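You operate a simulated robot arm through the tools that you are given. There is no shell and no other tool.

Carry out the task below with a simulated robot arm. There is one attempt and no reset: what you move stays moved.

## Task
Dump the spur to zero and refill it at 4 bar.
Fine: shut the feed valve and the spur valve before the dump; end with the spur valve open, the feed valve shut.

The check looks at the end state, three seconds after you hand in, the way a careful person would. Anything else that was tipped, shoved, dropped, spilled or broken makes it a failure.

## Robot
A 6-joint arm with a two-finger parallel gripper, fixed in place. Base frame: the origin is at the foot of the arm, x ahead of it, y to its left, z up; the work surface is at about z = 0.9. Units: m, rad, N and s.
With the tool pointing down near the work surface it reaches from about 0.3 to 0.66 m from the base axis. Its first joint turns from -2.007 to 2.007 rad. Payload 3.43 kg.
The tool frame sits at the grasp point between the pads (the TCP): z along the fingers, y along the line on which they close. The tips reach 0.034 m beyond it. The gripper opens to 0.128 m. The fingers are 0.024 m wide and 0.012 m thick; the gripper's body (0.048 by 0.13 m) begins 0.096 m behind the TCP.
Orientation is that of the tool frame in the base frame, as a unit quaternion [x, y, z, w]. With the fingers straight down and closing along the base's y, the tool's x points along the base's -x, its y along +y and its z along -z.

## Interface
- The arm moves only by the tool jog_arm. Its argument "steps" is a list of rows, each an object of numbers (a shift or turn left out is 0, a gripper value left out holds the last): "x", "y", "z": the shift along the tool's x, y, z in m; "rx", "ry", "rz": the turn, a rotation vector about the tool's x, y, z in rad; "fingers": the closure, from 0 (fully open) to 1 (shut). In form: [{"x": .., "y": .., "z": .., "rx": .., "ry": .., "rz": .., "fingers": ..}, ...]. A call has 1 to 20 rows; each row shifts and turns the commanded pose from where the row before left it, along the tool's axes as they then stand. A row lasts 0.2 s, in which the tool goes at most 0.05 m and 0.15 rad; a call with a longer step from one row to the next is refused whole, and so is a gripper value outside its range. Where a pose cannot be reached the arm comes as near as it can. A force on the tool above 40 N (or 10 N above the force at the start of the call, whichever is more), or a blocked arm, ends the call early, and 0.2 s more pass. The fingers move at their own pace (about 0.153 m/s each) and stop on an object; they squeeze with about 36 N. The grip force told is the motor's: it shows also when the fingers shut on nothing. Time passes only in rows, and 0.2 s behind the last, so rows that do not move let the fingers close. It gives the time, the measured TCP pose, the force on the tool (base axes), the opening and the grip force at its end, in the units of the frame above (readings bear some noise), with the torque about the TCP (base axes, N m) and any sound that the robot's microphone picked up, and new pictures: "pictures" is both (left out), scene, wrist or none.
- Cameras (640 x 400 px; columns grow to the right, rows downward): "scene" is fixed at [0.4023, 0.4979, 1.8497]; the picture's right is [-0.42, 0.91, 0.00], its down [0.89, 0.41, -0.20] and it looks along [-0.18, -0.08, -0.98] (base axes); focal length 294 px, centre (320, 200). "wrist" rides on the gripper at [0.076, -0.011, -0.16] in the tool frame; the picture's right is [0.15, 0.99, 0.00], its down [-0.88, 0.13, -0.46] and it looks along [-0.45, 0.07, 0.89] (tool axes); focal length 234 px, centre (320, 200). There is no depth. A picture from a camera that has moved, and an enlarged one, comes with that camera's place and axes in the base frame and with its lens.
- slide_trunk(by): slides the trunk up (or, below 0, down) by that many m; the arm rides with it, the base frame stays. It gives what a move gives, with no picture.
- zoom(camera, box): a new picture of the part [left, top, right, bottom] of that camera's present view, enlarged. The clock stands still meanwhile.
- close_job(): hands the job in; it is judged then, once.

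Nothing tells you positions but the pictures and the camera data. Unless the task says otherwise, let go and move clear before handing in.

The tools are called by a JSON object that holds its "name" and its "arguments". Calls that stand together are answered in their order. jog_arm: Moves the arm, as the interface text tells. Its arguments: {"type":"object","properties":{"steps":{"type":"array"},"pictures":{"type":"string","enum":["both","scene","wrist","none"]}},"required":["steps"]} The other tools are called the same way: slide_trunk (by) slides the trunk up or down; zoom (camera, box) takes an enlarged picture of a part of a camera's view; close_job () hands the job in.

At the start:

```text
time: 0.0
position: [0.3196, 0.1935, 1.3747]
ee_rot: [0.001, 1.0, 0.001, 0.0]
force: [0.8, -0.5, 0.1]
torque: [0.0, 0.0, -0.01]
gripper_width: 0.1281
grip_force: 0.0
trunk travel left (down, up): [-0.925, 0.065]
```

scene: 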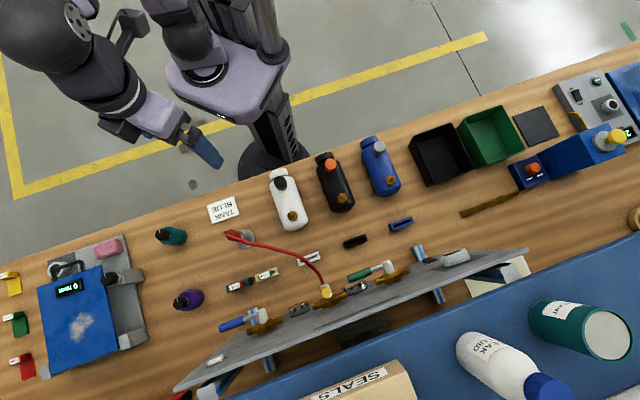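
wrist: 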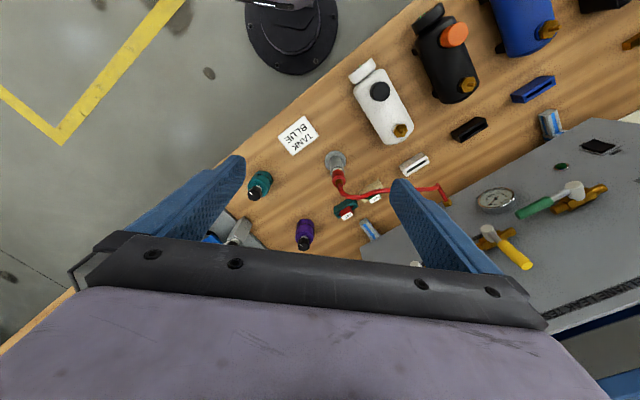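

I see a bench with a slanted panel carrying valves with coloured levers, a gauge, bottles (tanks), couplings and a red hose. I will zoom in to understand it before anything moves.

{"name": "zoom", "arguments": {"camera": "scene", "box": [170, 220, 350, 390]}}

{"name": "zoom", "arguments": {"camera": "scene", "box": [320, 200, 540, 340]}}

{"name": "zoom", "arguments": {"camera": "wrist", "box": [320, 60, 640, 300]}}

{"name": "zoom", "arguments": {"camera": "scene", "box": [480, 40, 640, 220]}}

{"name": "zoom", "arguments": {"camera": "scene", "box": [0, 190, 240, 390]}}

```text
2.35 times, centred on (260, 305) of scene
camera zoom: at [0.4023, 0.4979, 1.8497], right [-0.42, 0.91, 0.0], down [0.89, 0.41, -0.2], along [-0.18, -0.08, -0.98], focal length 692 px, centre (461, -47)
```

zoom: 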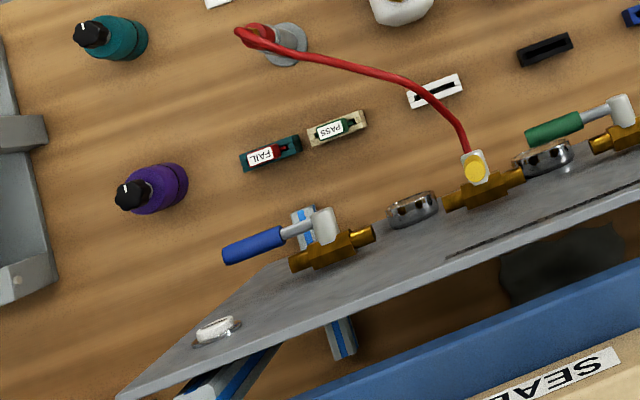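

```text
2.86 times, centred on (430, 270) of scene
camera zoom: at [0.4023, 0.4979, 1.8497], right [-0.42, 0.91, 0.0], down [0.89, 0.41, -0.2], along [-0.18, -0.08, -0.98], focal length 841 px, centre (6, 0)
```

zoom: 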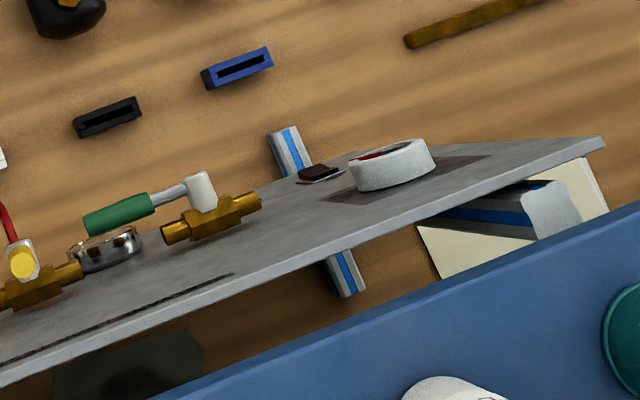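

```text
1.67 times, centred on (480, 180) of wrist
camera zoom: at [0.2449, 0.1823, 1.5358], right [-0.15, 0.99, 0.0], down [0.88, 0.13, 0.45], along [0.45, 0.07, -0.89], focal length 390 px, centre (53, 233)
```

zoom: 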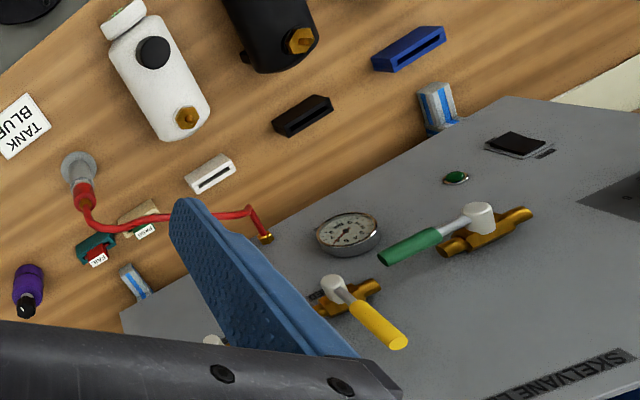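

```text
2.22 times, centred on (560, 130) of scene
camera zoom: at [0.4023, 0.4979, 1.8497], right [-0.42, 0.91, 0.0], down [0.89, 0.41, -0.2], along [-0.18, -0.08, -0.98], focal length 654 px, centre (-213, 356)
```

zoom: 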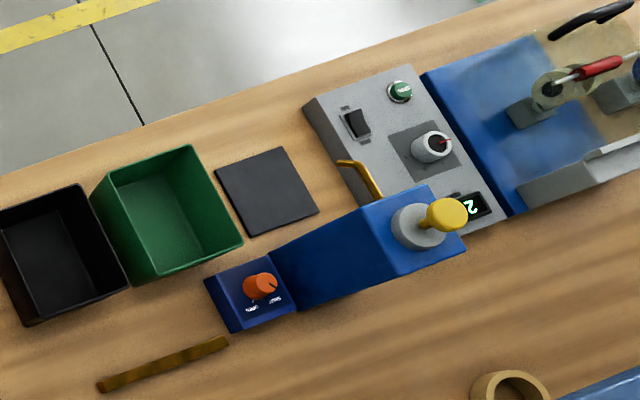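

```text
2.00 times, centred on (120, 290) of scene
camera zoom: at [0.4023, 0.4979, 1.8497], right [-0.42, 0.91, 0.0], down [0.89, 0.41, -0.2], along [-0.18, -0.08, -0.98], focal length 589 px, centre (720, 20)
```

zoom: 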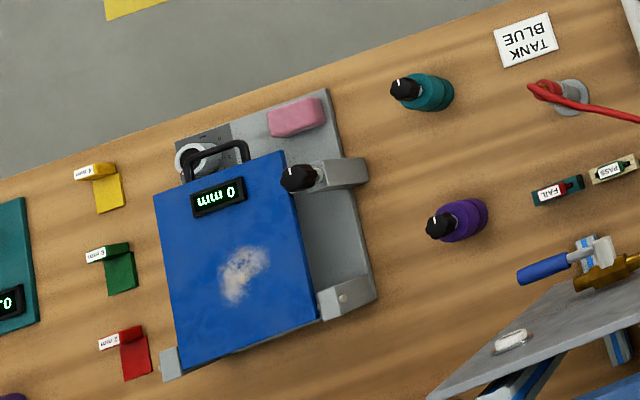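

The panel stands roughly across azimuth 42°, with blue and green levers along their pipes and a yellow one upright. I'll turn the wrist towards it to read labels and gauges.

{"name": "jog_arm", "arguments": {"steps": [{"rz": -0.145}, {"rz": -0.145}, {"rz": -0.145}, {"rz": -0.145}, {"rz": -0.145}, {"ry": -0.14}, {"ry": -0.14}, {"ry": -0.14}, {"ry": -0.14}, {"ry": -0.14}]}}

```text
time: 2.2
position: [0.3892, 0.236, 1.3896]
ee_rot: [-0.333, 0.878, 0.123, 0.321]
force: [0.0, -0.2, -0.7]
torque: [0.02, -0.02, 0.0]
gripper_width: 0.128
grip_force: 0.0
out of reach, approached as far as the arm can: row 8, 9, 10
trunk travel left (down, up): [-0.925, 0.065]
camera wrist: at [0.275, 0.1216, 1.4646], right [-0.74, 0.67, -0.09], down [0.2, 0.35, 0.92], along [0.64, 0.66, -0.39], focal length 234 px, centre (320, 200)
```

scene: 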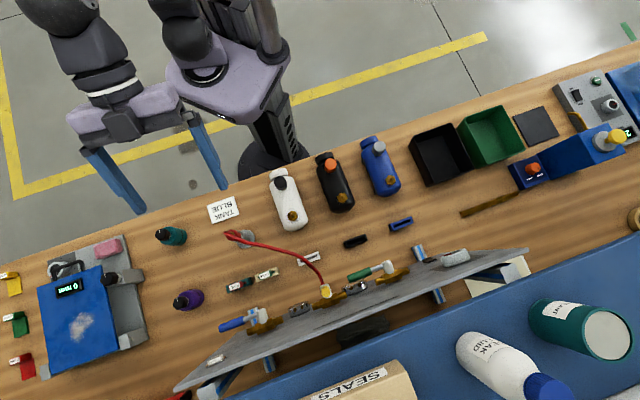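
wrist: 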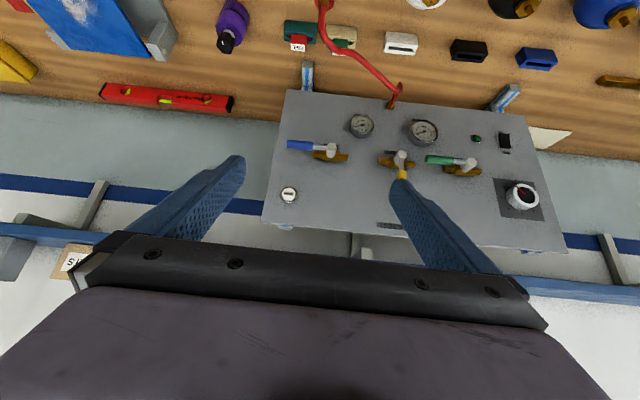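

{"name": "zoom", "arguments": {"camera": "wrist", "box": [260, 80, 420, 180]}}

{"name": "zoom", "arguments": {"camera": "wrist", "box": [380, 90, 540, 190]}}

{"name": "zoom", "arguments": {"camera": "wrist", "box": [420, 150, 580, 250]}}

{"name": "zoom", "arguments": {"camera": "wrist", "box": [250, 160, 410, 260]}}

```text
4.00 times, centred on (340, 130) of wrist
camera zoom: at [0.275, 0.1216, 1.4646], right [-0.74, 0.67, -0.09], down [0.2, 0.35, 0.92], along [0.64, 0.66, -0.39], focal length 937 px, centre (240, 480)
```

zoom: 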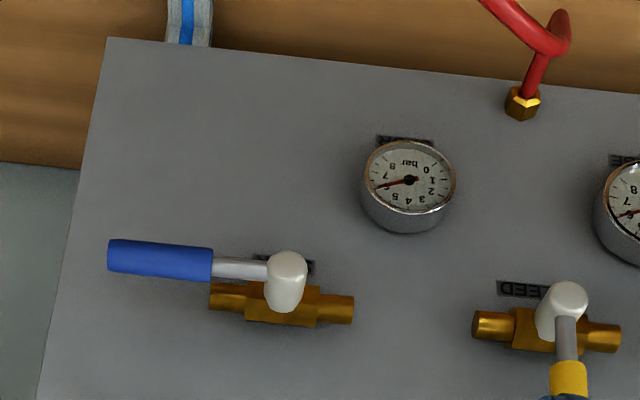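

```text
4.00 times, centred on (460, 140) of wrist
camera zoom: at [0.275, 0.1216, 1.4646], right [-0.74, 0.67, -0.09], down [0.2, 0.35, 0.92], along [0.64, 0.66, -0.39], focal length 937 px, centre (-240, 440)
```

zoom: 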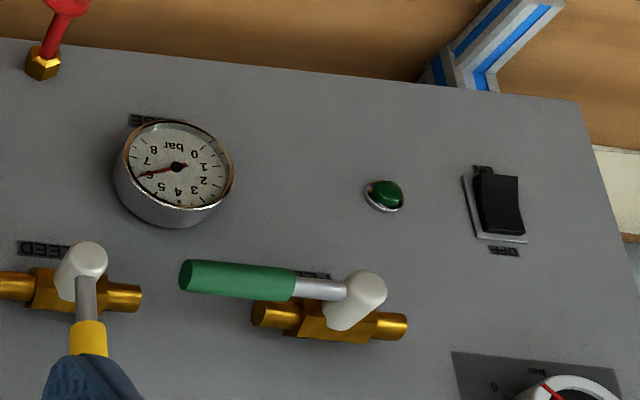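

```text
4.00 times, centred on (500, 200) of wrist
camera zoom: at [0.275, 0.1216, 1.4646], right [-0.74, 0.67, -0.09], down [0.2, 0.35, 0.92], along [0.64, 0.66, -0.39], focal length 937 px, centre (-400, 200)
```

zoom: 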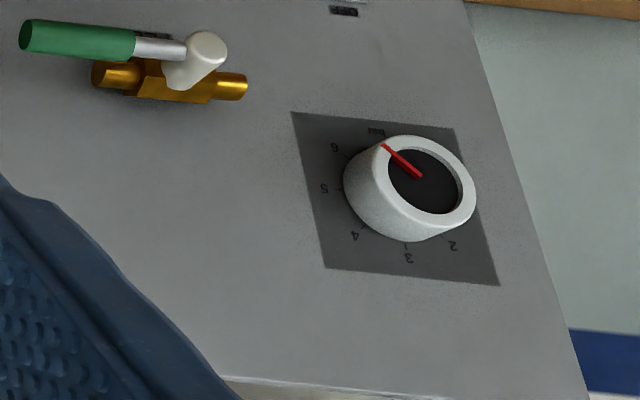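

```text
4.00 times, centred on (330, 210) of wrist
camera zoom: at [0.275, 0.1216, 1.4646], right [-0.74, 0.67, -0.09], down [0.2, 0.35, 0.92], along [0.64, 0.66, -0.39], focal length 937 px, centre (280, 160)
```

zoom: 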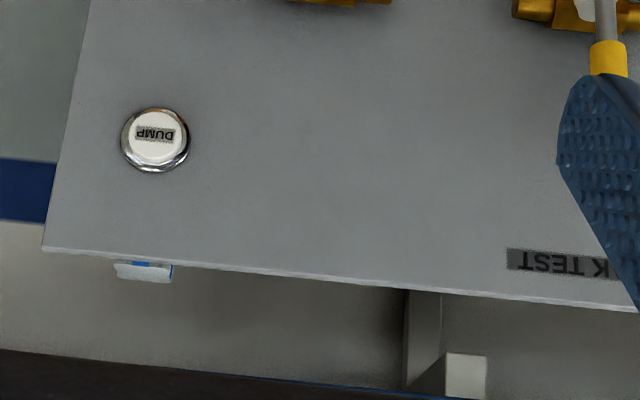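

The panel is upside down in this view. It has FEED (yellow), two other valves, two gauges, a DUMP button, a bar regulator and a switch; I'll zoom in further to read the labels.

{"name": "zoom", "arguments": {"camera": "wrist", "box": [310, 135, 342, 155]}}

{"name": "zoom", "arguments": {"camera": "wrist", "box": [440, 145, 480, 170]}}

{"name": "zoom", "arguments": {"camera": "wrist", "box": [342, 108, 382, 140]}}

{"name": "zoom", "arguments": {"camera": "wrist", "box": [400, 112, 448, 150]}}

{"name": "zoom", "arguments": {"camera": "wrist", "box": [464, 125, 520, 160]}}

{"name": "zoom", "arguments": {"camera": "wrist", "box": [490, 175, 550, 225]}}

```text
16.00 times, centred on (326, 145) of wrist
camera zoom: at [0.275, 0.1216, 1.4646], right [-0.74, 0.67, -0.09], down [0.2, 0.35, 0.92], along [0.64, 0.66, -0.39], focal length 3747 px, centre (224, 1080)
```

zoom: 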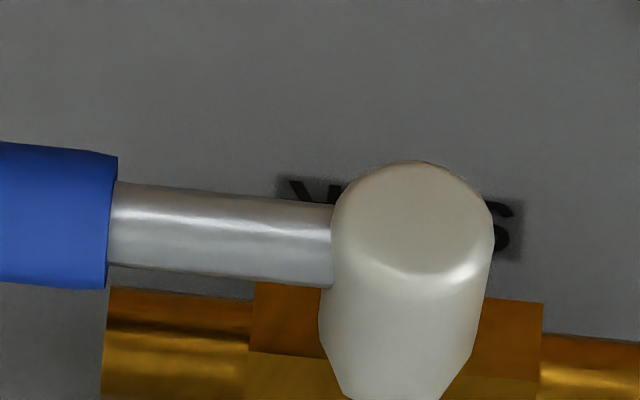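

```text
16.00 times, centred on (460, 158) of wrist
camera zoom: at [0.275, 0.1216, 1.4646], right [-0.74, 0.67, -0.09], down [0.2, 0.35, 0.92], along [0.64, 0.66, -0.39], focal length 3747 px, centre (-1920, 880)
```

zoom: 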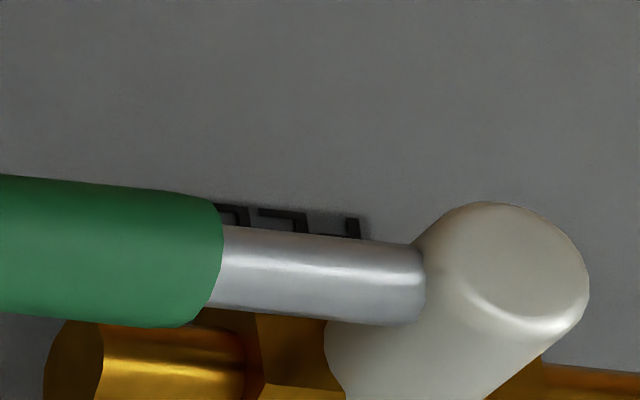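

```text
12.50 times, centred on (362, 124) of wrist
camera zoom: at [0.275, 0.1216, 1.4646], right [-0.74, 0.67, -0.09], down [0.2, 0.35, 0.92], along [0.64, 0.66, -0.39], focal length 2927 px, centre (-205, 1150)
```

zoom: 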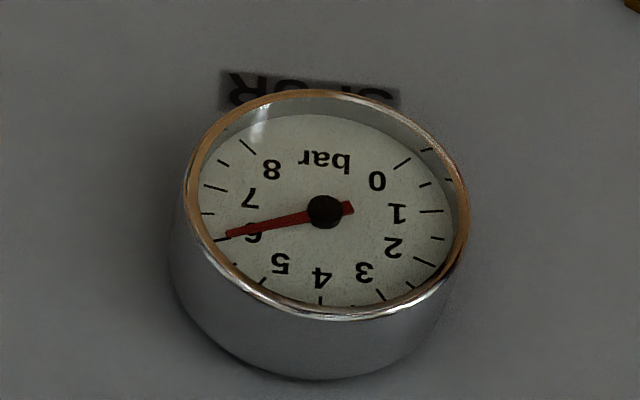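

```text
10.53 times, centred on (424, 131) of wrist
camera zoom: at [0.275, 0.1216, 1.4646], right [-0.74, 0.67, -0.09], down [0.2, 0.35, 0.92], along [0.64, 0.66, -0.39], focal length 2465 px, centre (-775, 926)
```

zoom: 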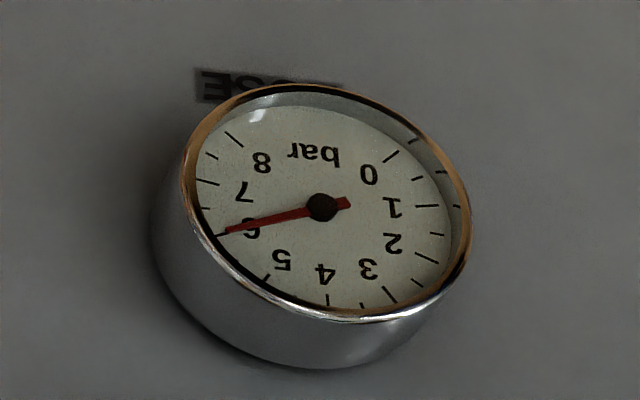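

```text
11.43 times, centred on (492, 142) of wrist
camera zoom: at [0.275, 0.1216, 1.4646], right [-0.74, 0.67, -0.09], down [0.2, 0.35, 0.92], along [0.64, 0.66, -0.39], focal length 2676 px, centre (-1646, 857)
```

zoom: 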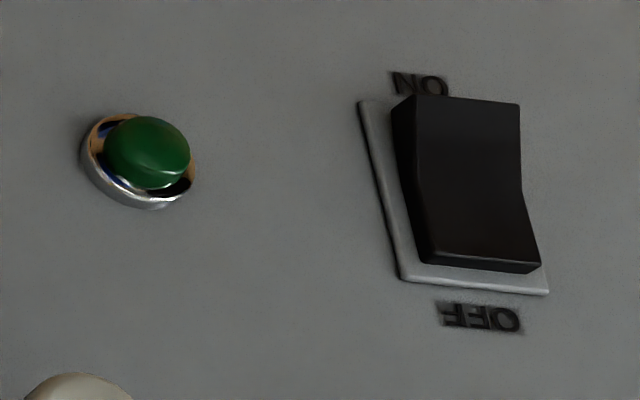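

```text
8.00 times, centred on (520, 200) of wrist
camera zoom: at [0.275, 0.1216, 1.4646], right [-0.74, 0.67, -0.09], down [0.2, 0.35, 0.92], along [0.64, 0.66, -0.39], focal length 1873 px, centre (-1280, 200)
```

zoom: 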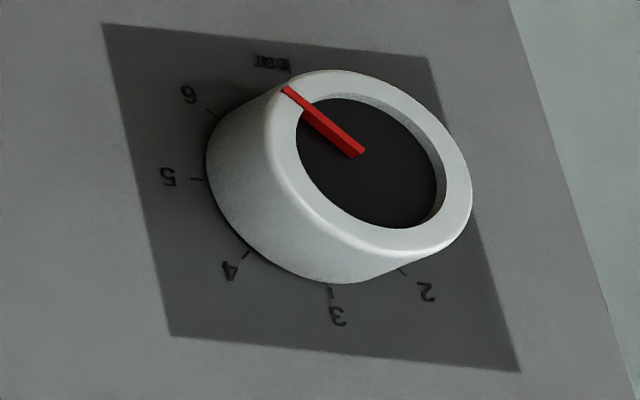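

From what I can read, green looks like FEED, blue like SPUR, the yellow label ends in "EED" (maybe BLEED), the two gauges are SPUR and HOSE at 6 bar, and the regulator is at 6. I'll lower the trunk a little and move closer to read the yellow label and find out what the arm can reach.

{"name": "slide_trunk", "arguments": {"by": -0.15}}

{"name": "jog_arm", "arguments": {"steps": [{"ry": -0.1}, {"ry": -0.1}, {"ry": -0.1}]}}

```text
time: 4.0
position: [0.3882, 0.2372, 1.2406]
ee_rot: [-0.332, 0.879, 0.122, 0.321]
force: [-0.5, 0.2, 0.6]
torque: [0.03, -0.03, 0.02]
gripper_width: 0.128
grip_force: 0.2
trunk travel left (down, up): [-0.775, 0.215]
```

```text
time: 4.8
position: [0.434, 0.2638, 1.2437]
ee_rot: [-0.311, 0.821, 0.171, 0.447]
force: [-0.2, -0.3, -0.2]
torque: [0.01, 0.04, 0.0]
gripper_width: 0.128
grip_force: 0.1
out of reach, approached as far as the arm can: row 1, 2, 3
trunk travel left (down, up): [-0.775, 0.215]
camera wrist: at [0.3085, 0.1386, 1.2663], right [-0.72, 0.69, -0.12], down [-0.01, 0.16, 0.99], along [0.7, 0.71, -0.1], focal length 234 px, centre (320, 200)
```

scene: 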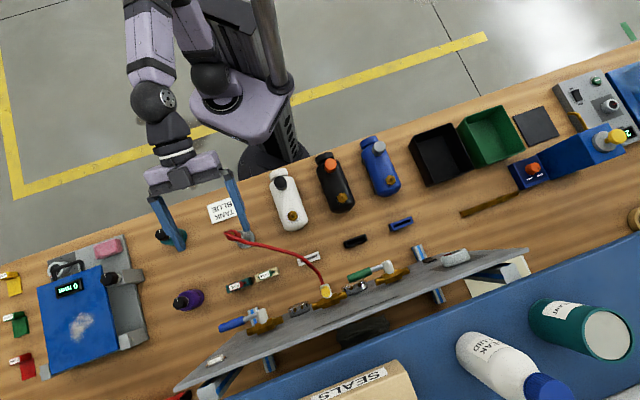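
wrist: 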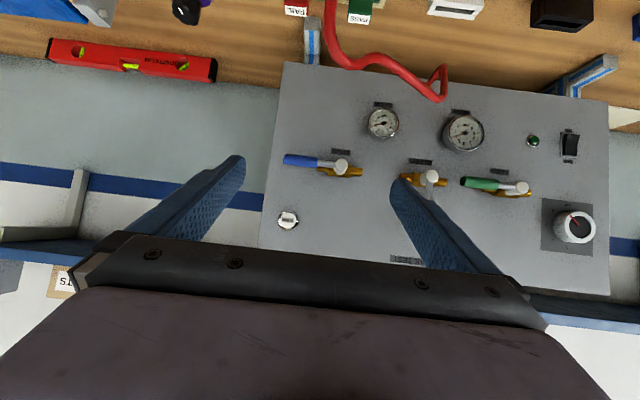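

{"name": "zoom", "arguments": {"camera": "wrist", "box": [400, 150, 440, 175]}}

{"name": "zoom", "arguments": {"camera": "wrist", "box": [320, 140, 360, 165]}}

{"name": "zoom", "arguments": {"camera": "wrist", "box": [480, 160, 520, 185]}}

{"name": "zoom", "arguments": {"camera": "wrist", "box": [360, 95, 500, 170]}}

{"name": "zoom", "arguments": {"camera": "wrist", "box": [510, 120, 610, 260]}}

{"name": "zoom", "arguments": {"camera": "wrist", "box": [240, 50, 440, 280]}}

```text
16.00 times, centred on (420, 162) of wrist
camera zoom: at [0.3085, 0.1386, 1.2663], right [-0.72, 0.69, -0.12], down [-0.01, 0.16, 0.99], along [0.7, 0.71, -0.1], focal length 3747 px, centre (-1280, 800)
```

zoom: 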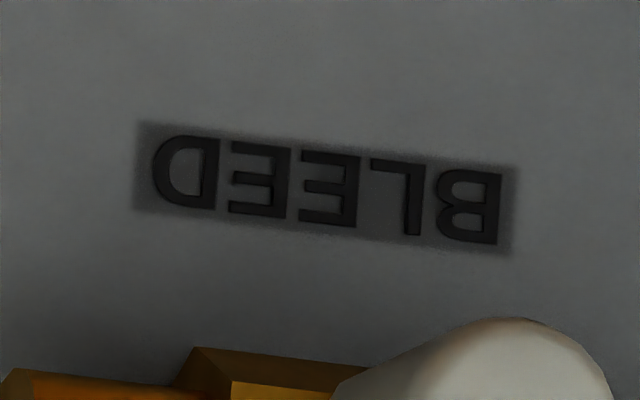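

```text
16.00 times, centred on (340, 152) of wrist
camera zoom: at [0.3085, 0.1386, 1.2663], right [-0.72, 0.69, -0.12], down [-0.01, 0.16, 0.99], along [0.7, 0.71, -0.1], focal length 3747 px, centre (0, 960)
```

zoom: 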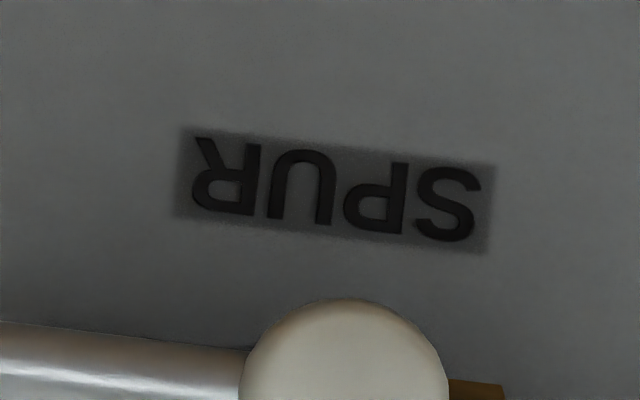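

```text
16.00 times, centred on (500, 172) of wrist
camera zoom: at [0.3085, 0.1386, 1.2663], right [-0.72, 0.69, -0.12], down [-0.01, 0.16, 0.99], along [0.7, 0.71, -0.1], focal length 3747 px, centre (-2560, 640)
```

zoom: 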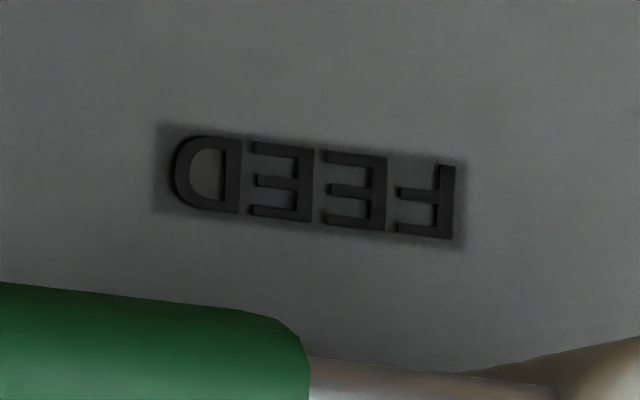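

```text
4.57 times, centred on (430, 132) of wrist
camera zoom: at [0.3085, 0.1386, 1.2663], right [-0.72, 0.69, -0.12], down [-0.01, 0.16, 0.99], along [0.7, 0.71, -0.1], focal length 1070 px, centre (-183, 509)
```

zoom: 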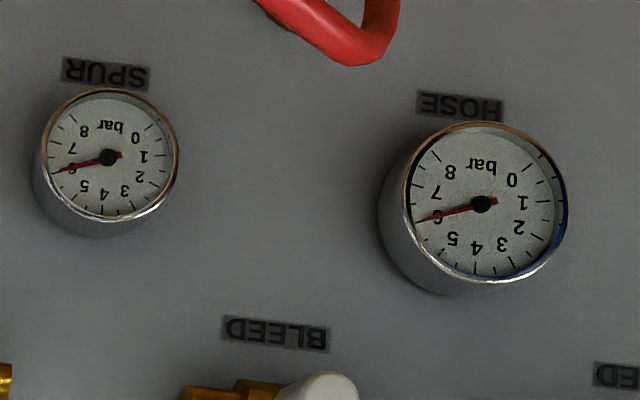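

```text
2.86 times, centred on (560, 190) of wrist
camera zoom: at [0.3085, 0.1386, 1.2663], right [-0.72, 0.69, -0.12], down [-0.01, 0.16, 0.99], along [0.7, 0.71, -0.1], focal length 669 px, centre (-366, 229)
```

zoom: 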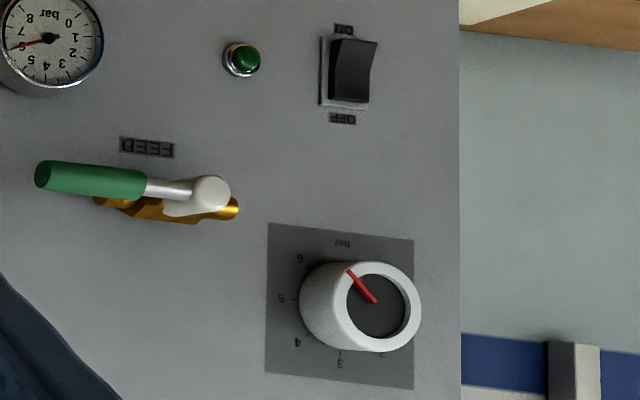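

```text
1.74 times, centred on (340, 165) of wrist
camera zoom: at [0.3085, 0.1386, 1.2663], right [-0.72, 0.69, -0.12], down [-0.01, 0.16, 0.99], along [0.7, 0.71, -0.1], focal length 407 px, centre (285, 261)
```

zoom: 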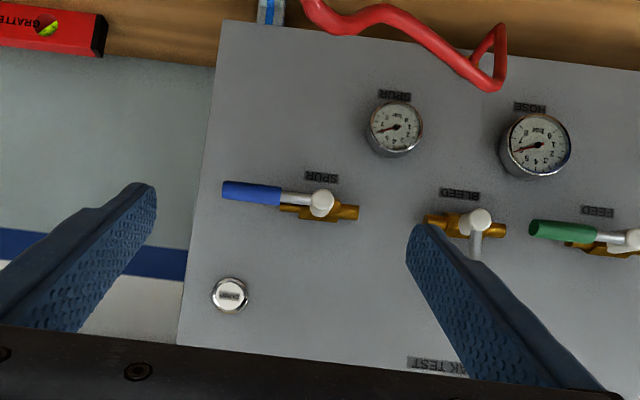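

{"name": "zoom", "arguments": {"camera": "wrist", "box": [520, 122, 592, 168]}}

{"name": "zoom", "arguments": {"camera": "wrist", "box": [535, 190, 615, 260]}}

{"name": "zoom", "arguments": {"camera": "scene", "box": [220, 215, 350, 300]}}

```text
8.70 times, centred on (556, 145) of wrist
camera zoom: at [0.3085, 0.1386, 1.2663], right [-0.72, 0.69, -0.12], down [-0.01, 0.16, 0.99], along [0.7, 0.71, -0.1], focal length 2036 px, centre (-1732, 678)
```

zoom: 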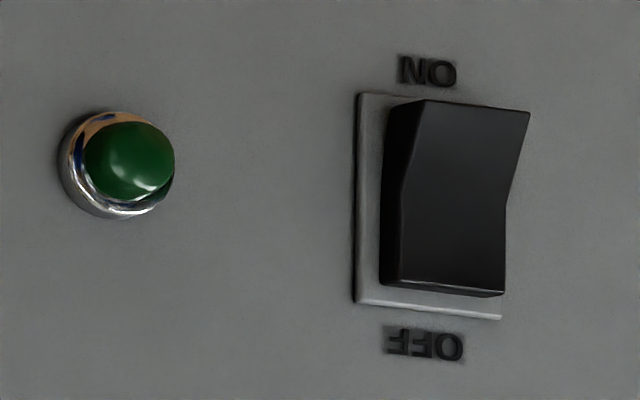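

```text
5.71 times, centred on (575, 225) of wrist
camera zoom: at [0.3085, 0.1386, 1.2663], right [-0.72, 0.69, -0.12], down [-0.01, 0.16, 0.99], along [0.7, 0.71, -0.1], focal length 1338 px, centre (-1137, 57)
```

zoom: 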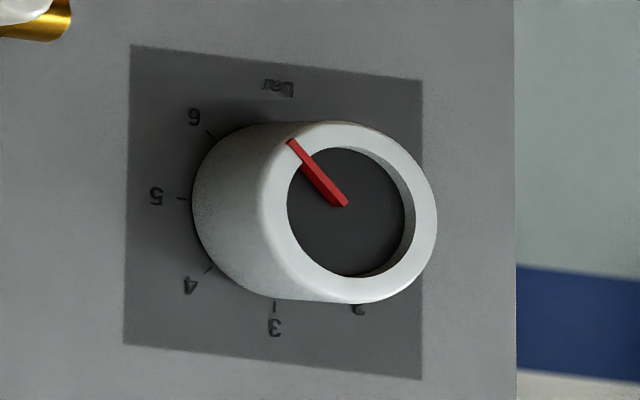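

```text
4.71 times, centred on (285, 258) of scene
camera zoom: at [0.4023, 0.4979, 1.8497], right [-0.42, 0.91, 0.0], down [0.89, 0.41, -0.2], along [-0.18, -0.08, -0.98], focal length 1385 px, centre (485, -71)
```

zoom: 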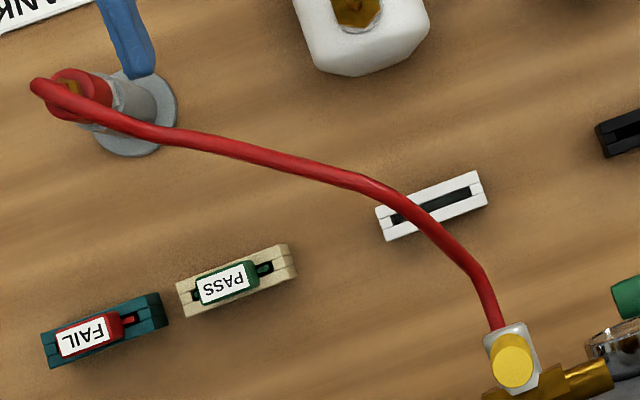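

The labels are clear: green is FEED (open), yellow is BLEED (shut), blue is SPUR (open), both gauges read 6 bar, the regulator is at 6 and the switch is OFF. Next I'll try to level the tool a little nearer the panel.

{"name": "jog_arm", "arguments": {"steps": [{"z": 0.03, "x": -0.02}, {"z": 0.012, "x": -0.007}, {"ry": -0.14}, {"ry": -0.14}]}}

```text
time: 5.8
position: [0.4671, 0.301, 1.2437]
ee_rot: [-0.298, 0.769, 0.209, 0.526]
force: [-0.7, 0.2, -0.7]
torque: [0.03, -0.03, 0.02]
gripper_width: 0.1281
grip_force: 0.1
out of reach, approached as far as the arm can: row 4
trunk travel left (down, up): [-0.775, 0.215]
camera wrist: at [0.3445, 0.1726, 1.2308], right [-0.71, 0.69, -0.13], down [-0.16, 0.02, 0.99], along [0.68, 0.72, 0.1], focal length 234 px, centre (320, 200)
```

scene: 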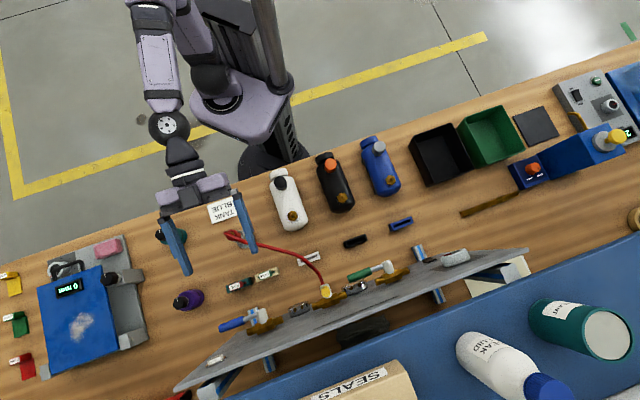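
wrist: 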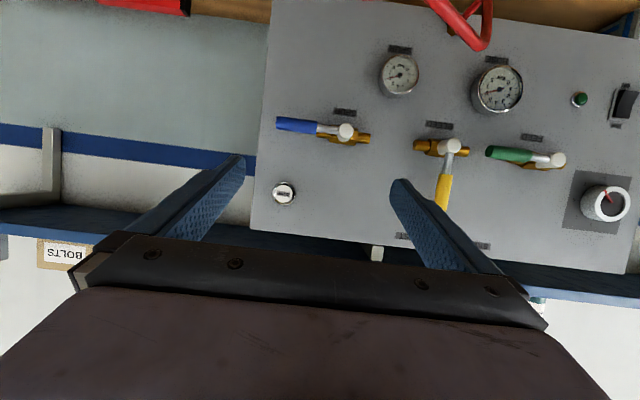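

{"name": "zoom", "arguments": {"camera": "wrist", "box": [260, 90, 420, 190]}}

{"name": "zoom", "arguments": {"camera": "wrist", "box": [400, 90, 640, 240]}}

{"name": "zoom", "arguments": {"camera": "wrist", "box": [240, 160, 320, 240]}}

```text
4.00 times, centred on (340, 140) of wrist
camera zoom: at [0.3445, 0.1726, 1.2308], right [-0.71, 0.69, -0.13], down [-0.16, 0.02, 0.99], along [0.68, 0.72, 0.1], focal length 937 px, centre (240, 440)
```

zoom: 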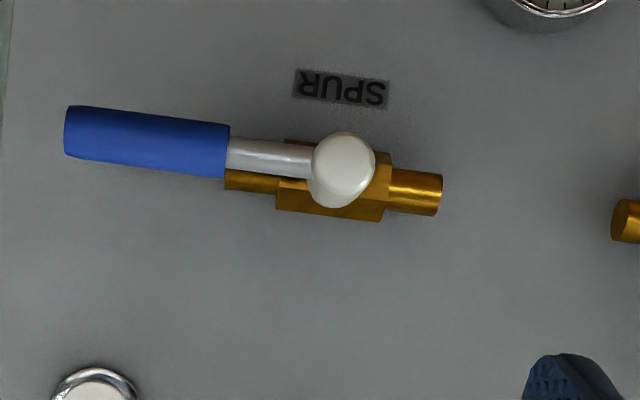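

```text
2.67 times, centred on (520, 165) of wrist
camera zoom: at [0.3445, 0.1726, 1.2308], right [-0.71, 0.69, -0.13], down [-0.16, 0.02, 0.99], along [0.68, 0.72, 0.1], focal length 624 px, centre (-213, 293)
```

zoom: 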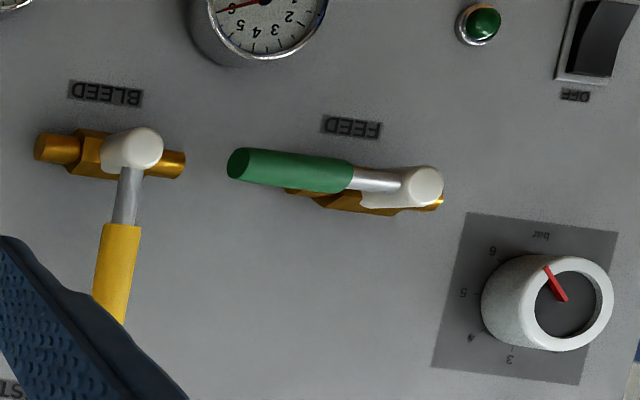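

```text
5.00 times, centred on (280, 200) of wrist
camera zoom: at [0.3445, 0.1726, 1.2308], right [-0.71, 0.69, -0.13], down [-0.16, 0.02, 0.99], along [0.68, 0.72, 0.1], focal length 1171 px, centre (520, 200)
```

zoom: 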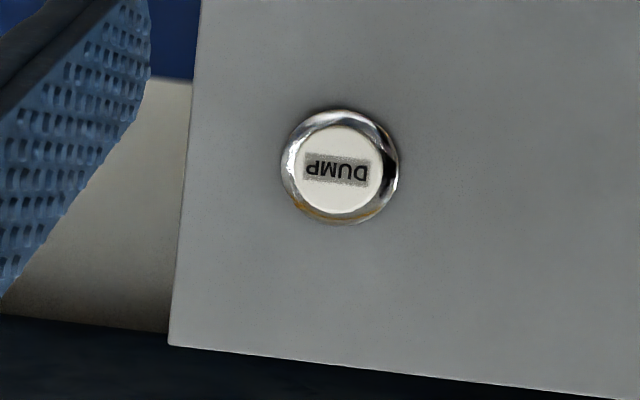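

Green FEED and blue SPUR levers point real-right (open), and I've placed the blue hub near n=0.702, h=-0.052, z=1.162 in panel coordinates. I'll close the fingers into a pusher, level the tool and stage in front of the blue handle.

{"name": "jog_arm", "arguments": {"steps": [{"x": 0.014, "y": -0.015, "z": 0.032, "fingers": 1}, {"x": 0.0147, "y": -0.015, "z": 0.0327}, {"ry": -0.125}, {"ry": -0.125}, {"ry": -0.12}]}}

```text
time: 7.0
position: [0.5222, 0.3146, 1.1908]
ee_rot: [-0.254, 0.658, 0.261, 0.658]
force: [-0.3, -0.5, -0.8]
torque: [-0.03, -0.01, -0.01]
gripper_width: 0.0002
grip_force: 33.2
trunk travel left (down, up): [-0.775, 0.215]
camera wrist: at [0.4123, 0.1981, 1.1171], right [-0.67, 0.73, -0.14], down [-0.42, -0.22, 0.88], along [0.61, 0.65, 0.45], focal length 234 px, centre (320, 200)
```

scene: 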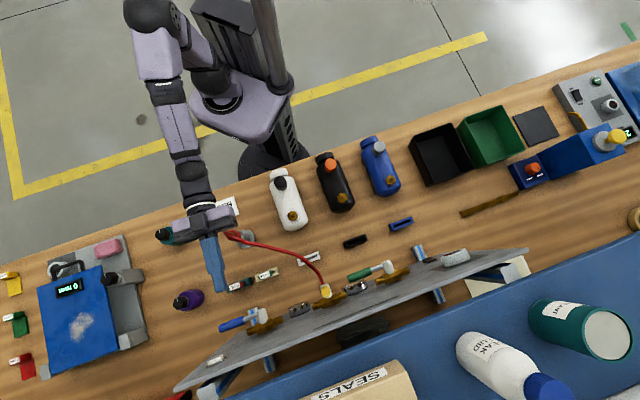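
wrist: 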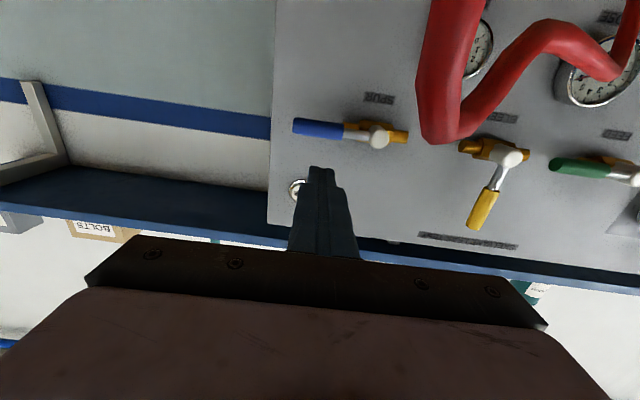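

The tool is now level, but the red hose loop passes very close beneath the gripper. I'll check the clearance before moving.

{"name": "zoom", "arguments": {"camera": "scene", "box": [170, 180, 330, 300]}}

{"name": "zoom", "arguments": {"camera": "wrist", "box": [260, 0, 640, 240]}}

```text
3.33 times, centred on (250, 240) of scene
camera zoom: at [0.4023, 0.4979, 1.8497], right [-0.42, 0.91, 0.0], down [0.89, 0.41, -0.2], along [-0.18, -0.08, -0.98], focal length 981 px, centre (553, 67)
```

zoom: 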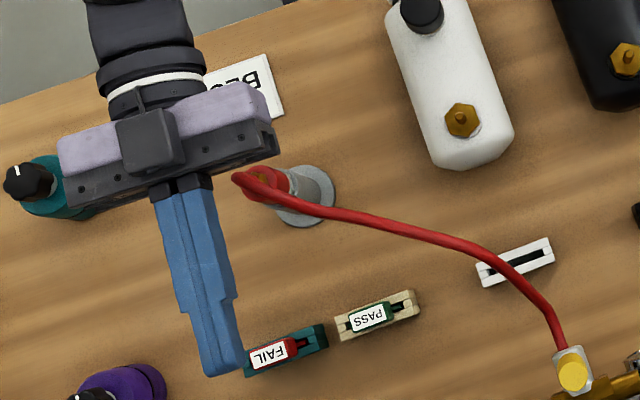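

```text
1.67 times, centred on (450, 120) of wrist
camera zoom: at [0.4123, 0.1981, 1.1171], right [-0.67, 0.73, -0.14], down [-0.42, -0.22, 0.88], along [0.61, 0.65, 0.45], focal length 390 px, centre (103, 333)
```

zoom: 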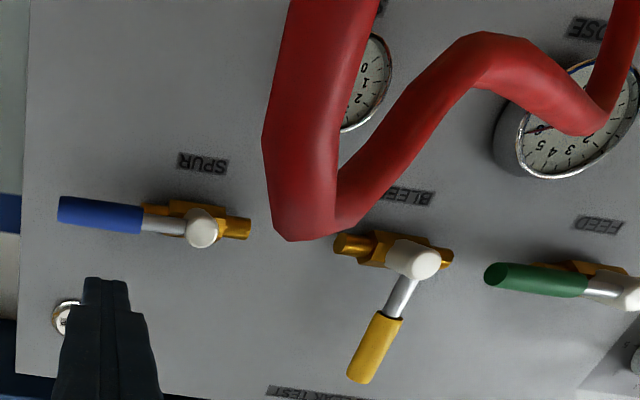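

The hose bend sits just under the gripper body, so I'll rise and roll the gripper 180°. That puts the camera on top and keeps it away from the hose.

{"name": "jog_arm", "arguments": {"steps": [{"x": -0.04}, {"x": -0.04}, {"rz": 0.14}, {"rz": 0.14}, {"rz": 0.14}, {"rz": 0.14}, {"rz": 0.14}, {"rz": 0.14}]}}

```text
time: 8.8
position: [0.5231, 0.3135, 1.2726]
ee_rot: [0.036, 0.705, 0.508, 0.493]
force: [0.3, 0.9, 0.3]
torque: [0.03, -0.02, 0.01]
gripper_width: 0.0
grip_force: 33.1
trunk travel left (down, up): [-0.775, 0.215]
camera wrist: at [0.3719, 0.2416, 1.2154], right [-0.52, 0.56, 0.65], down [0.06, -0.73, 0.68], along [0.85, 0.39, 0.35], focal length 234 px, centre (320, 200)
```

scene: 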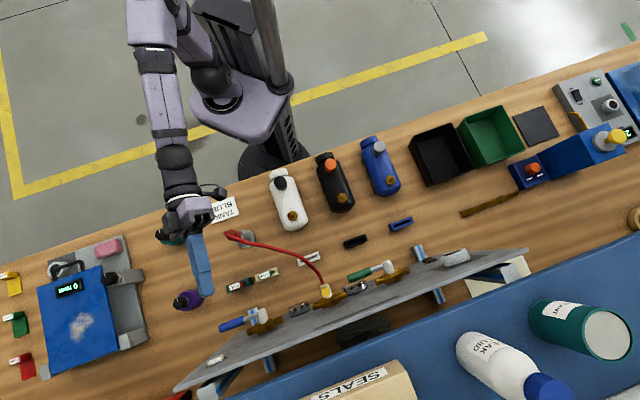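
wrist: 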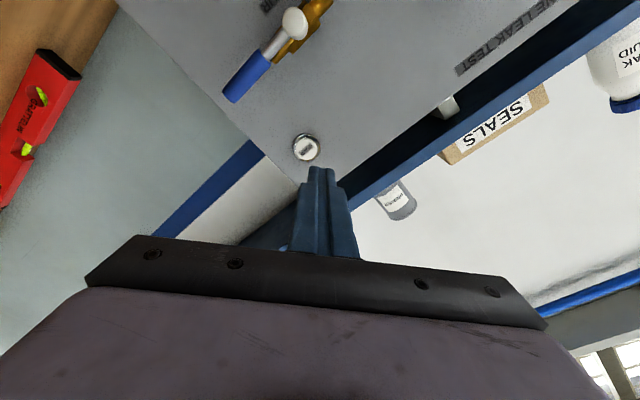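

Rolling works with no reach limit so far, so I'll continue to the full 180°.

{"name": "jog_arm", "arguments": {"steps": [{"rz": 0.145}, {"rz": 0.145}, {"rz": 0.145}, {"rz": 0.145}, {"rz": 0.145}, {"rz": 0.145}, {"rz": 0.145}, {"rz": 0.145}, {"rz": 0.145}, {"rz": 0.145}, {"rz": 0.145}, {"rz": 0.145}, {"rz": 0.145}, {"rz": 0.145}, {"rz": 0.145}, {"rz": 0.1266}]}}

```text
time: 12.2
position: [0.5241, 0.313, 1.2733]
ee_rot: [0.659, 0.254, 0.657, -0.263]
force: [-0.2, 0.0, -0.8]
torque: [0.0, 0.01, -0.02]
gripper_width: 0.0
grip_force: 32.9
trunk travel left (down, up): [-0.775, 0.215]
camera wrist: at [0.3991, 0.2124, 1.3493], right [0.67, -0.73, 0.13], down [-0.25, -0.4, -0.88], along [0.69, 0.56, -0.45], focal length 234 px, centre (320, 200)
```

scene: 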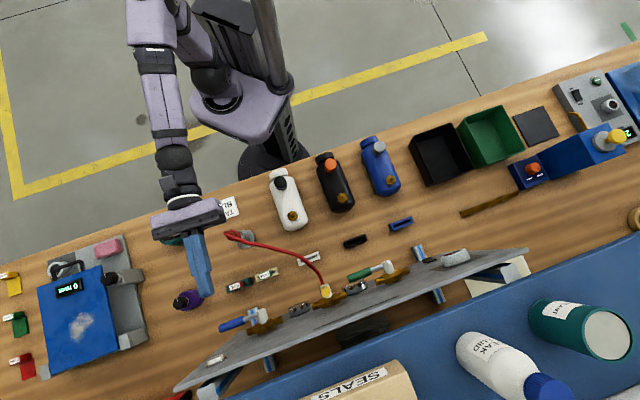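
wrist: 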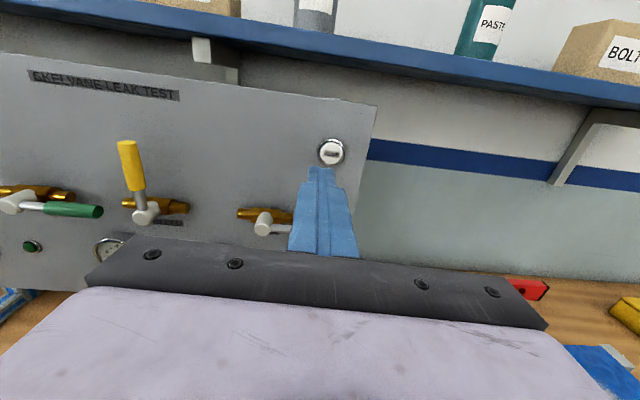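

The view is upright now with the camera above the hand. I'll pitch the tip down and move to the free right side of the panel, clear of the hose, before dropping beside the blue handle.

{"name": "jog_arm", "arguments": {"steps": [{"ry": -0.125}, {"ry": -0.125}, {"ry": -0.125}, {"ry": -0.125}, {"y": 0.0291}, {"y": 0.0291}, {"x": 0.0145, "z": 0.0265}, {"x": 0.0145, "z": 0.0265}, {"x": 0.0145, "z": 0.0265}]}}

```text
time: 14.2
position: [0.6296, 0.3393, 1.2761]
ee_rot: [0.788, 0.311, 0.491, -0.204]
force: [0.0, 0.0, -1.1]
torque: [-0.02, 0.0, -0.02]
gripper_width: 0.0
grip_force: 33.2
out of reach, approached as far as the arm can: row 3
trunk travel left (down, up): [-0.775, 0.215]
camera wrist: at [0.5424, 0.2699, 1.4144], right [0.73, -0.67, 0.12], down [-0.49, -0.64, -0.6], along [0.48, 0.38, -0.79], focal length 234 px, centre (320, 200)
```

scene: 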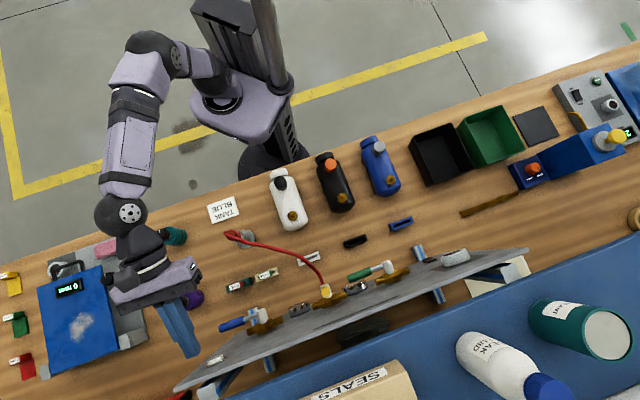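
wrist: 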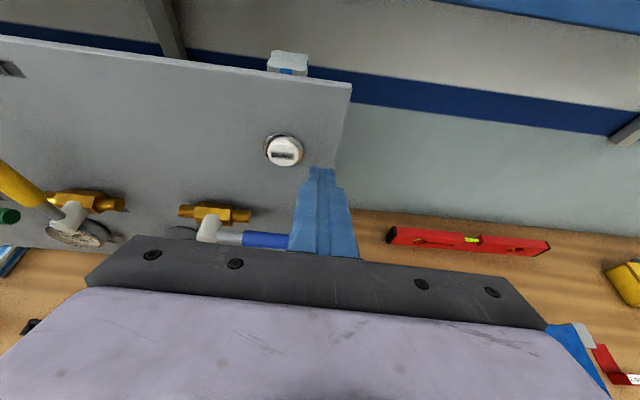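

The tip is at the panel's right edge, just right of the blue handle end. Now I'll go straight down beside it.

{"name": "jog_arm", "arguments": {"steps": [{"x": -0.0356, "z": 0.0172}, {"x": -0.0356, "z": 0.0172}, {"x": -0.0356, "z": 0.0172}, {"x": -0.0356, "z": 0.0172}]}}

```text
time: 15.2
position: [0.6263, 0.3405, 1.1197]
ee_rot: [0.788, 0.311, 0.491, -0.203]
force: [0.2, 0.4, -0.1]
torque: [0.0, -0.02, 0.0]
gripper_width: 0.0
grip_force: 33.5
trunk travel left (down, up): [-0.775, 0.215]
camera wrist: at [0.54, 0.2711, 1.2576], right [0.73, -0.67, 0.12], down [-0.49, -0.64, -0.6], along [0.48, 0.38, -0.79], focal length 234 px, centre (320, 200)
```

scene: 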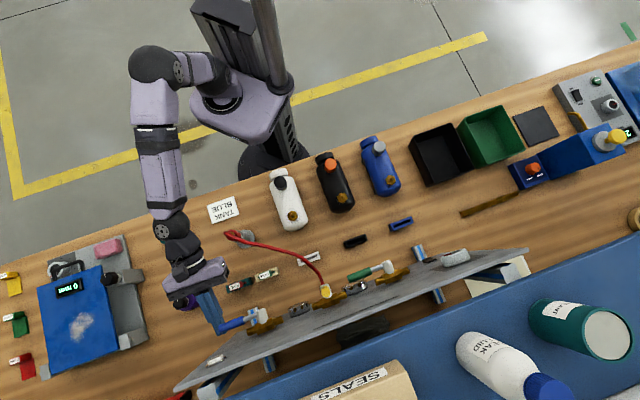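
wrist: 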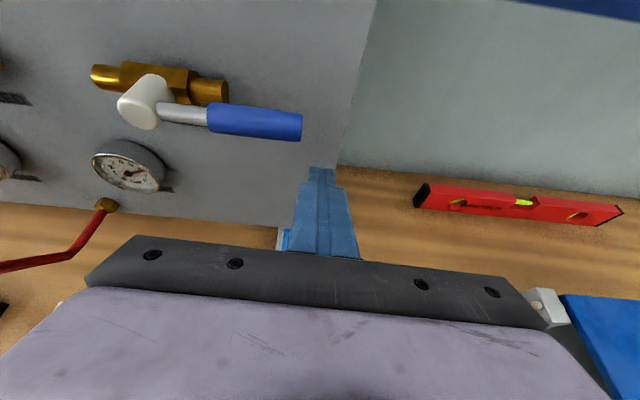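

The pusher is below and right of the blue SPUR handle. I'll slide under it and push it up along its arc.

{"name": "jog_arm", "arguments": {"steps": [{"y": -0.045}, {"y": -0.002, "x": 0.023, "z": -0.0111}, {"y": 0.004, "x": 0.0158, "z": -0.0076}, {"y": -0.001, "x": 0.0171, "z": -0.0083}]}}

```text
time: 16.1
position: [0.5963, 0.3722, 1.1808]
ee_rot: [0.787, 0.311, 0.493, -0.204]
force: [1.0, -0.1, 0.4]
torque: [0.02, -0.05, -0.03]
gripper_width: 0.0
grip_force: 33.3
trunk travel left (down, up): [-0.775, 0.215]
camera wrist: at [0.509, 0.3028, 1.3197], right [0.73, -0.67, 0.12], down [-0.49, -0.63, -0.6], along [0.48, 0.38, -0.79], focal length 234 px, centre (320, 200)
```

scene: 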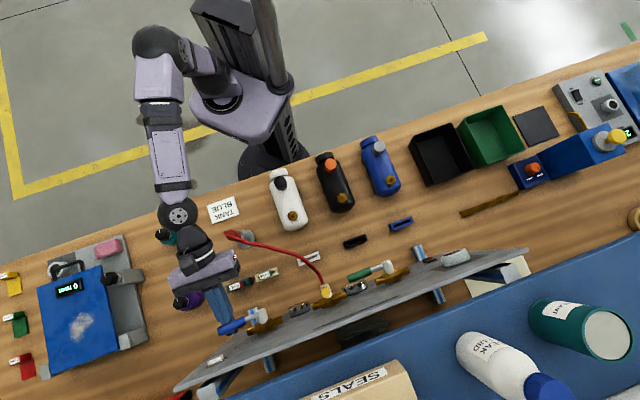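
wrist: 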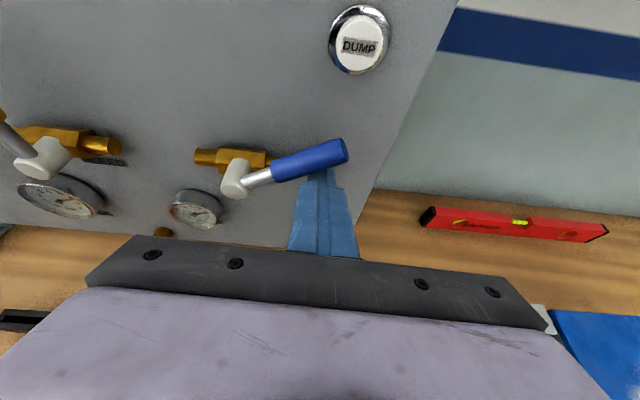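

The lever is turning freely with little force. I'll continue the arc to vertical.

{"name": "jog_arm", "arguments": {"steps": [{"y": -0.005, "x": 0.0162, "z": -0.0078}, {"y": -0.011, "x": 0.0153, "z": -0.0074}, {"y": -0.016, "x": 0.0117, "z": -0.0057}, {"y": -0.021, "x": 0.0081, "z": -0.0039}]}}

```text
time: 17.1
position: [0.5625, 0.4073, 1.2382]
ee_rot: [0.788, 0.311, 0.491, -0.203]
force: [5.0, -6.3, -2.8]
torque: [-0.08, -0.02, -0.07]
gripper_width: 0.0001
grip_force: 33.2
trunk travel left (down, up): [-0.775, 0.215]
camera wrist: at [0.4763, 0.3369, 1.3776], right [0.73, -0.67, 0.12], down [-0.49, -0.63, -0.6], along [0.48, 0.38, -0.79], focal length 234 px, centre (320, 200)
```

scene: 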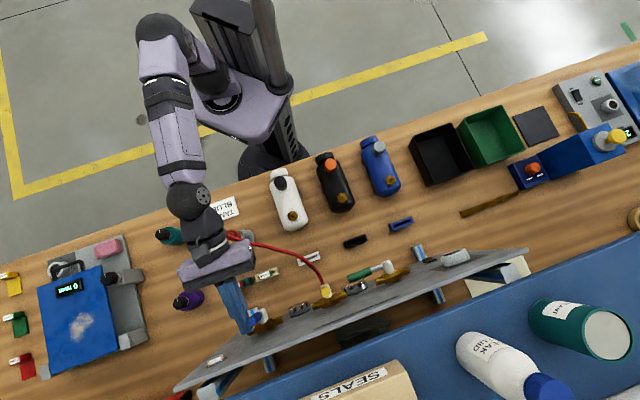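
wrist: 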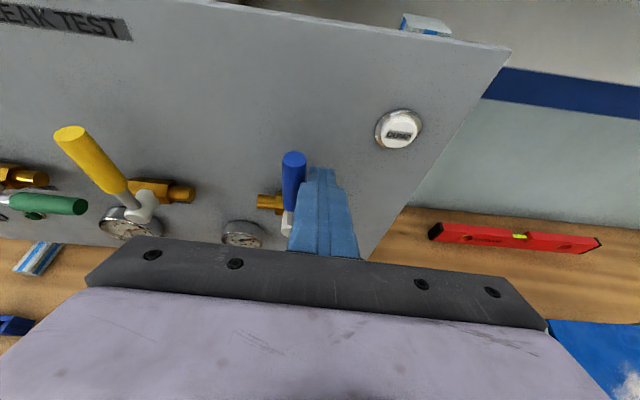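

{"name": "jog_arm", "arguments": {"steps": [{"y": -0.004}, {}], "pictures": "none"}}

```text
time: 17.8
position: [0.5633, 0.4078, 1.2389]
ee_rot: [0.788, 0.31, 0.492, -0.204]
force: [14.7, -15.7, -2.4]
torque: [-0.31, -0.24, -0.19]
gripper_width: 0.0
grip_force: 33.2
trunk travel left (down, up): [-0.775, 0.215]
```

The force shows the SPUR lever is at its stop, so SPUR is shut. I'll back off, retreat from the panel and move left toward the green FEED lever, above the yellow one's reach.

{"name": "jog_arm", "arguments": {"steps": [{"y": 0.018}, {"x": -0.02, "z": -0.045}, {"x": -0.0235, "z": -0.045}, {"x": 0.027, "z": -0.013}, {"y": -0.045}, {"y": -0.045}, {"y": -0.045}, {"y": -0.045}, {"y": -0.045}, {"y": -0.045}]}}

```text
refused: row 3 steps farther than a row can; nothing moved
```

{"name": "jog_arm", "arguments": {"steps": [{"y": 0.018}, {"x": -0.015, "z": -0.03}, {"x": -0.015, "z": -0.03}, {"x": -0.0135, "z": -0.03}, {"x": 0.027, "z": -0.013}, {"y": -0.045}, {"y": -0.045}, {"y": -0.045}, {"y": -0.045}, {"y": -0.045}, {"y": -0.045}]}}

```text
time: 20.1
position: [0.4381, 0.3992, 1.2424]
ee_rot: [0.778, 0.328, 0.486, -0.225]
force: [-0.3, 0.1, -0.5]
torque: [-0.02, -0.01, -0.01]
gripper_width: 0.0002
grip_force: 33.2
out of reach, approached as far as the arm can: row 7, 8, 9, 10, 11
trunk travel left (down, up): [-0.775, 0.215]
camera wrist: at [0.3556, 0.3224, 1.3815], right [0.77, -0.64, 0.1], down [-0.46, -0.65, -0.61], along [0.45, 0.42, -0.79], focal length 234 px, centre (320, 200)
```

scene: 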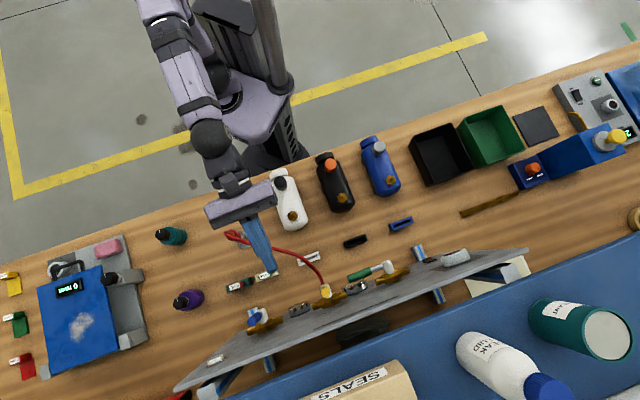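
wrist: 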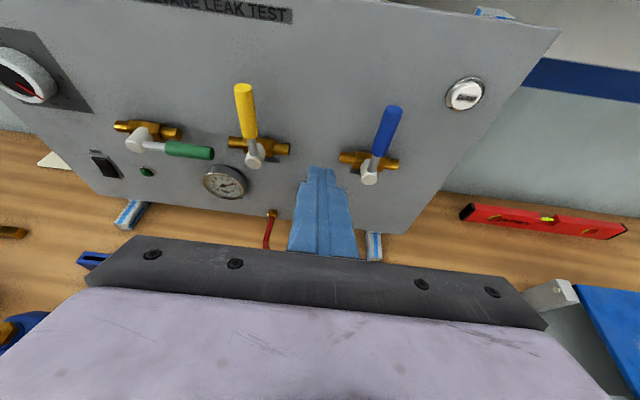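

The arm hit a limit moving left with this yaw. I'll yaw the tool left a bit, which suits the green lever's azimuth, and try again.

{"name": "jog_arm", "arguments": {"steps": [{"rx": 0.127, "rz": -0.06}, {"rx": 0.127, "rz": -0.06}, {"y": -0.04}, {"y": -0.04}], "pictures": "scene"}}

```text
time: 21.1
position: [0.3682, 0.435, 1.2443]
ee_rot: [0.723, 0.432, 0.454, -0.293]
force: [0.5, -0.2, 0.4]
torque: [-0.02, 0.02, 0.01]
gripper_width: 0.0
grip_force: 33.1
trunk travel left (down, up): [-0.775, 0.215]
```

scene: 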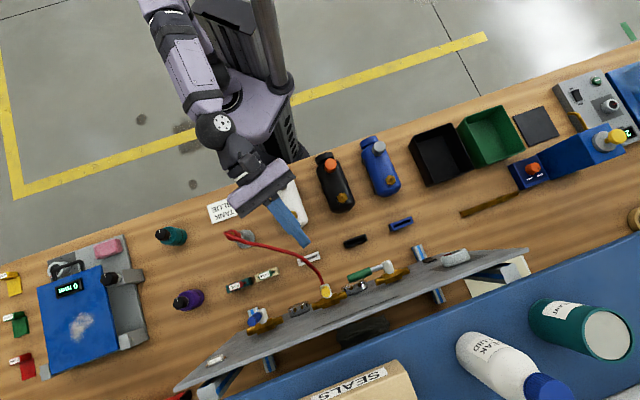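

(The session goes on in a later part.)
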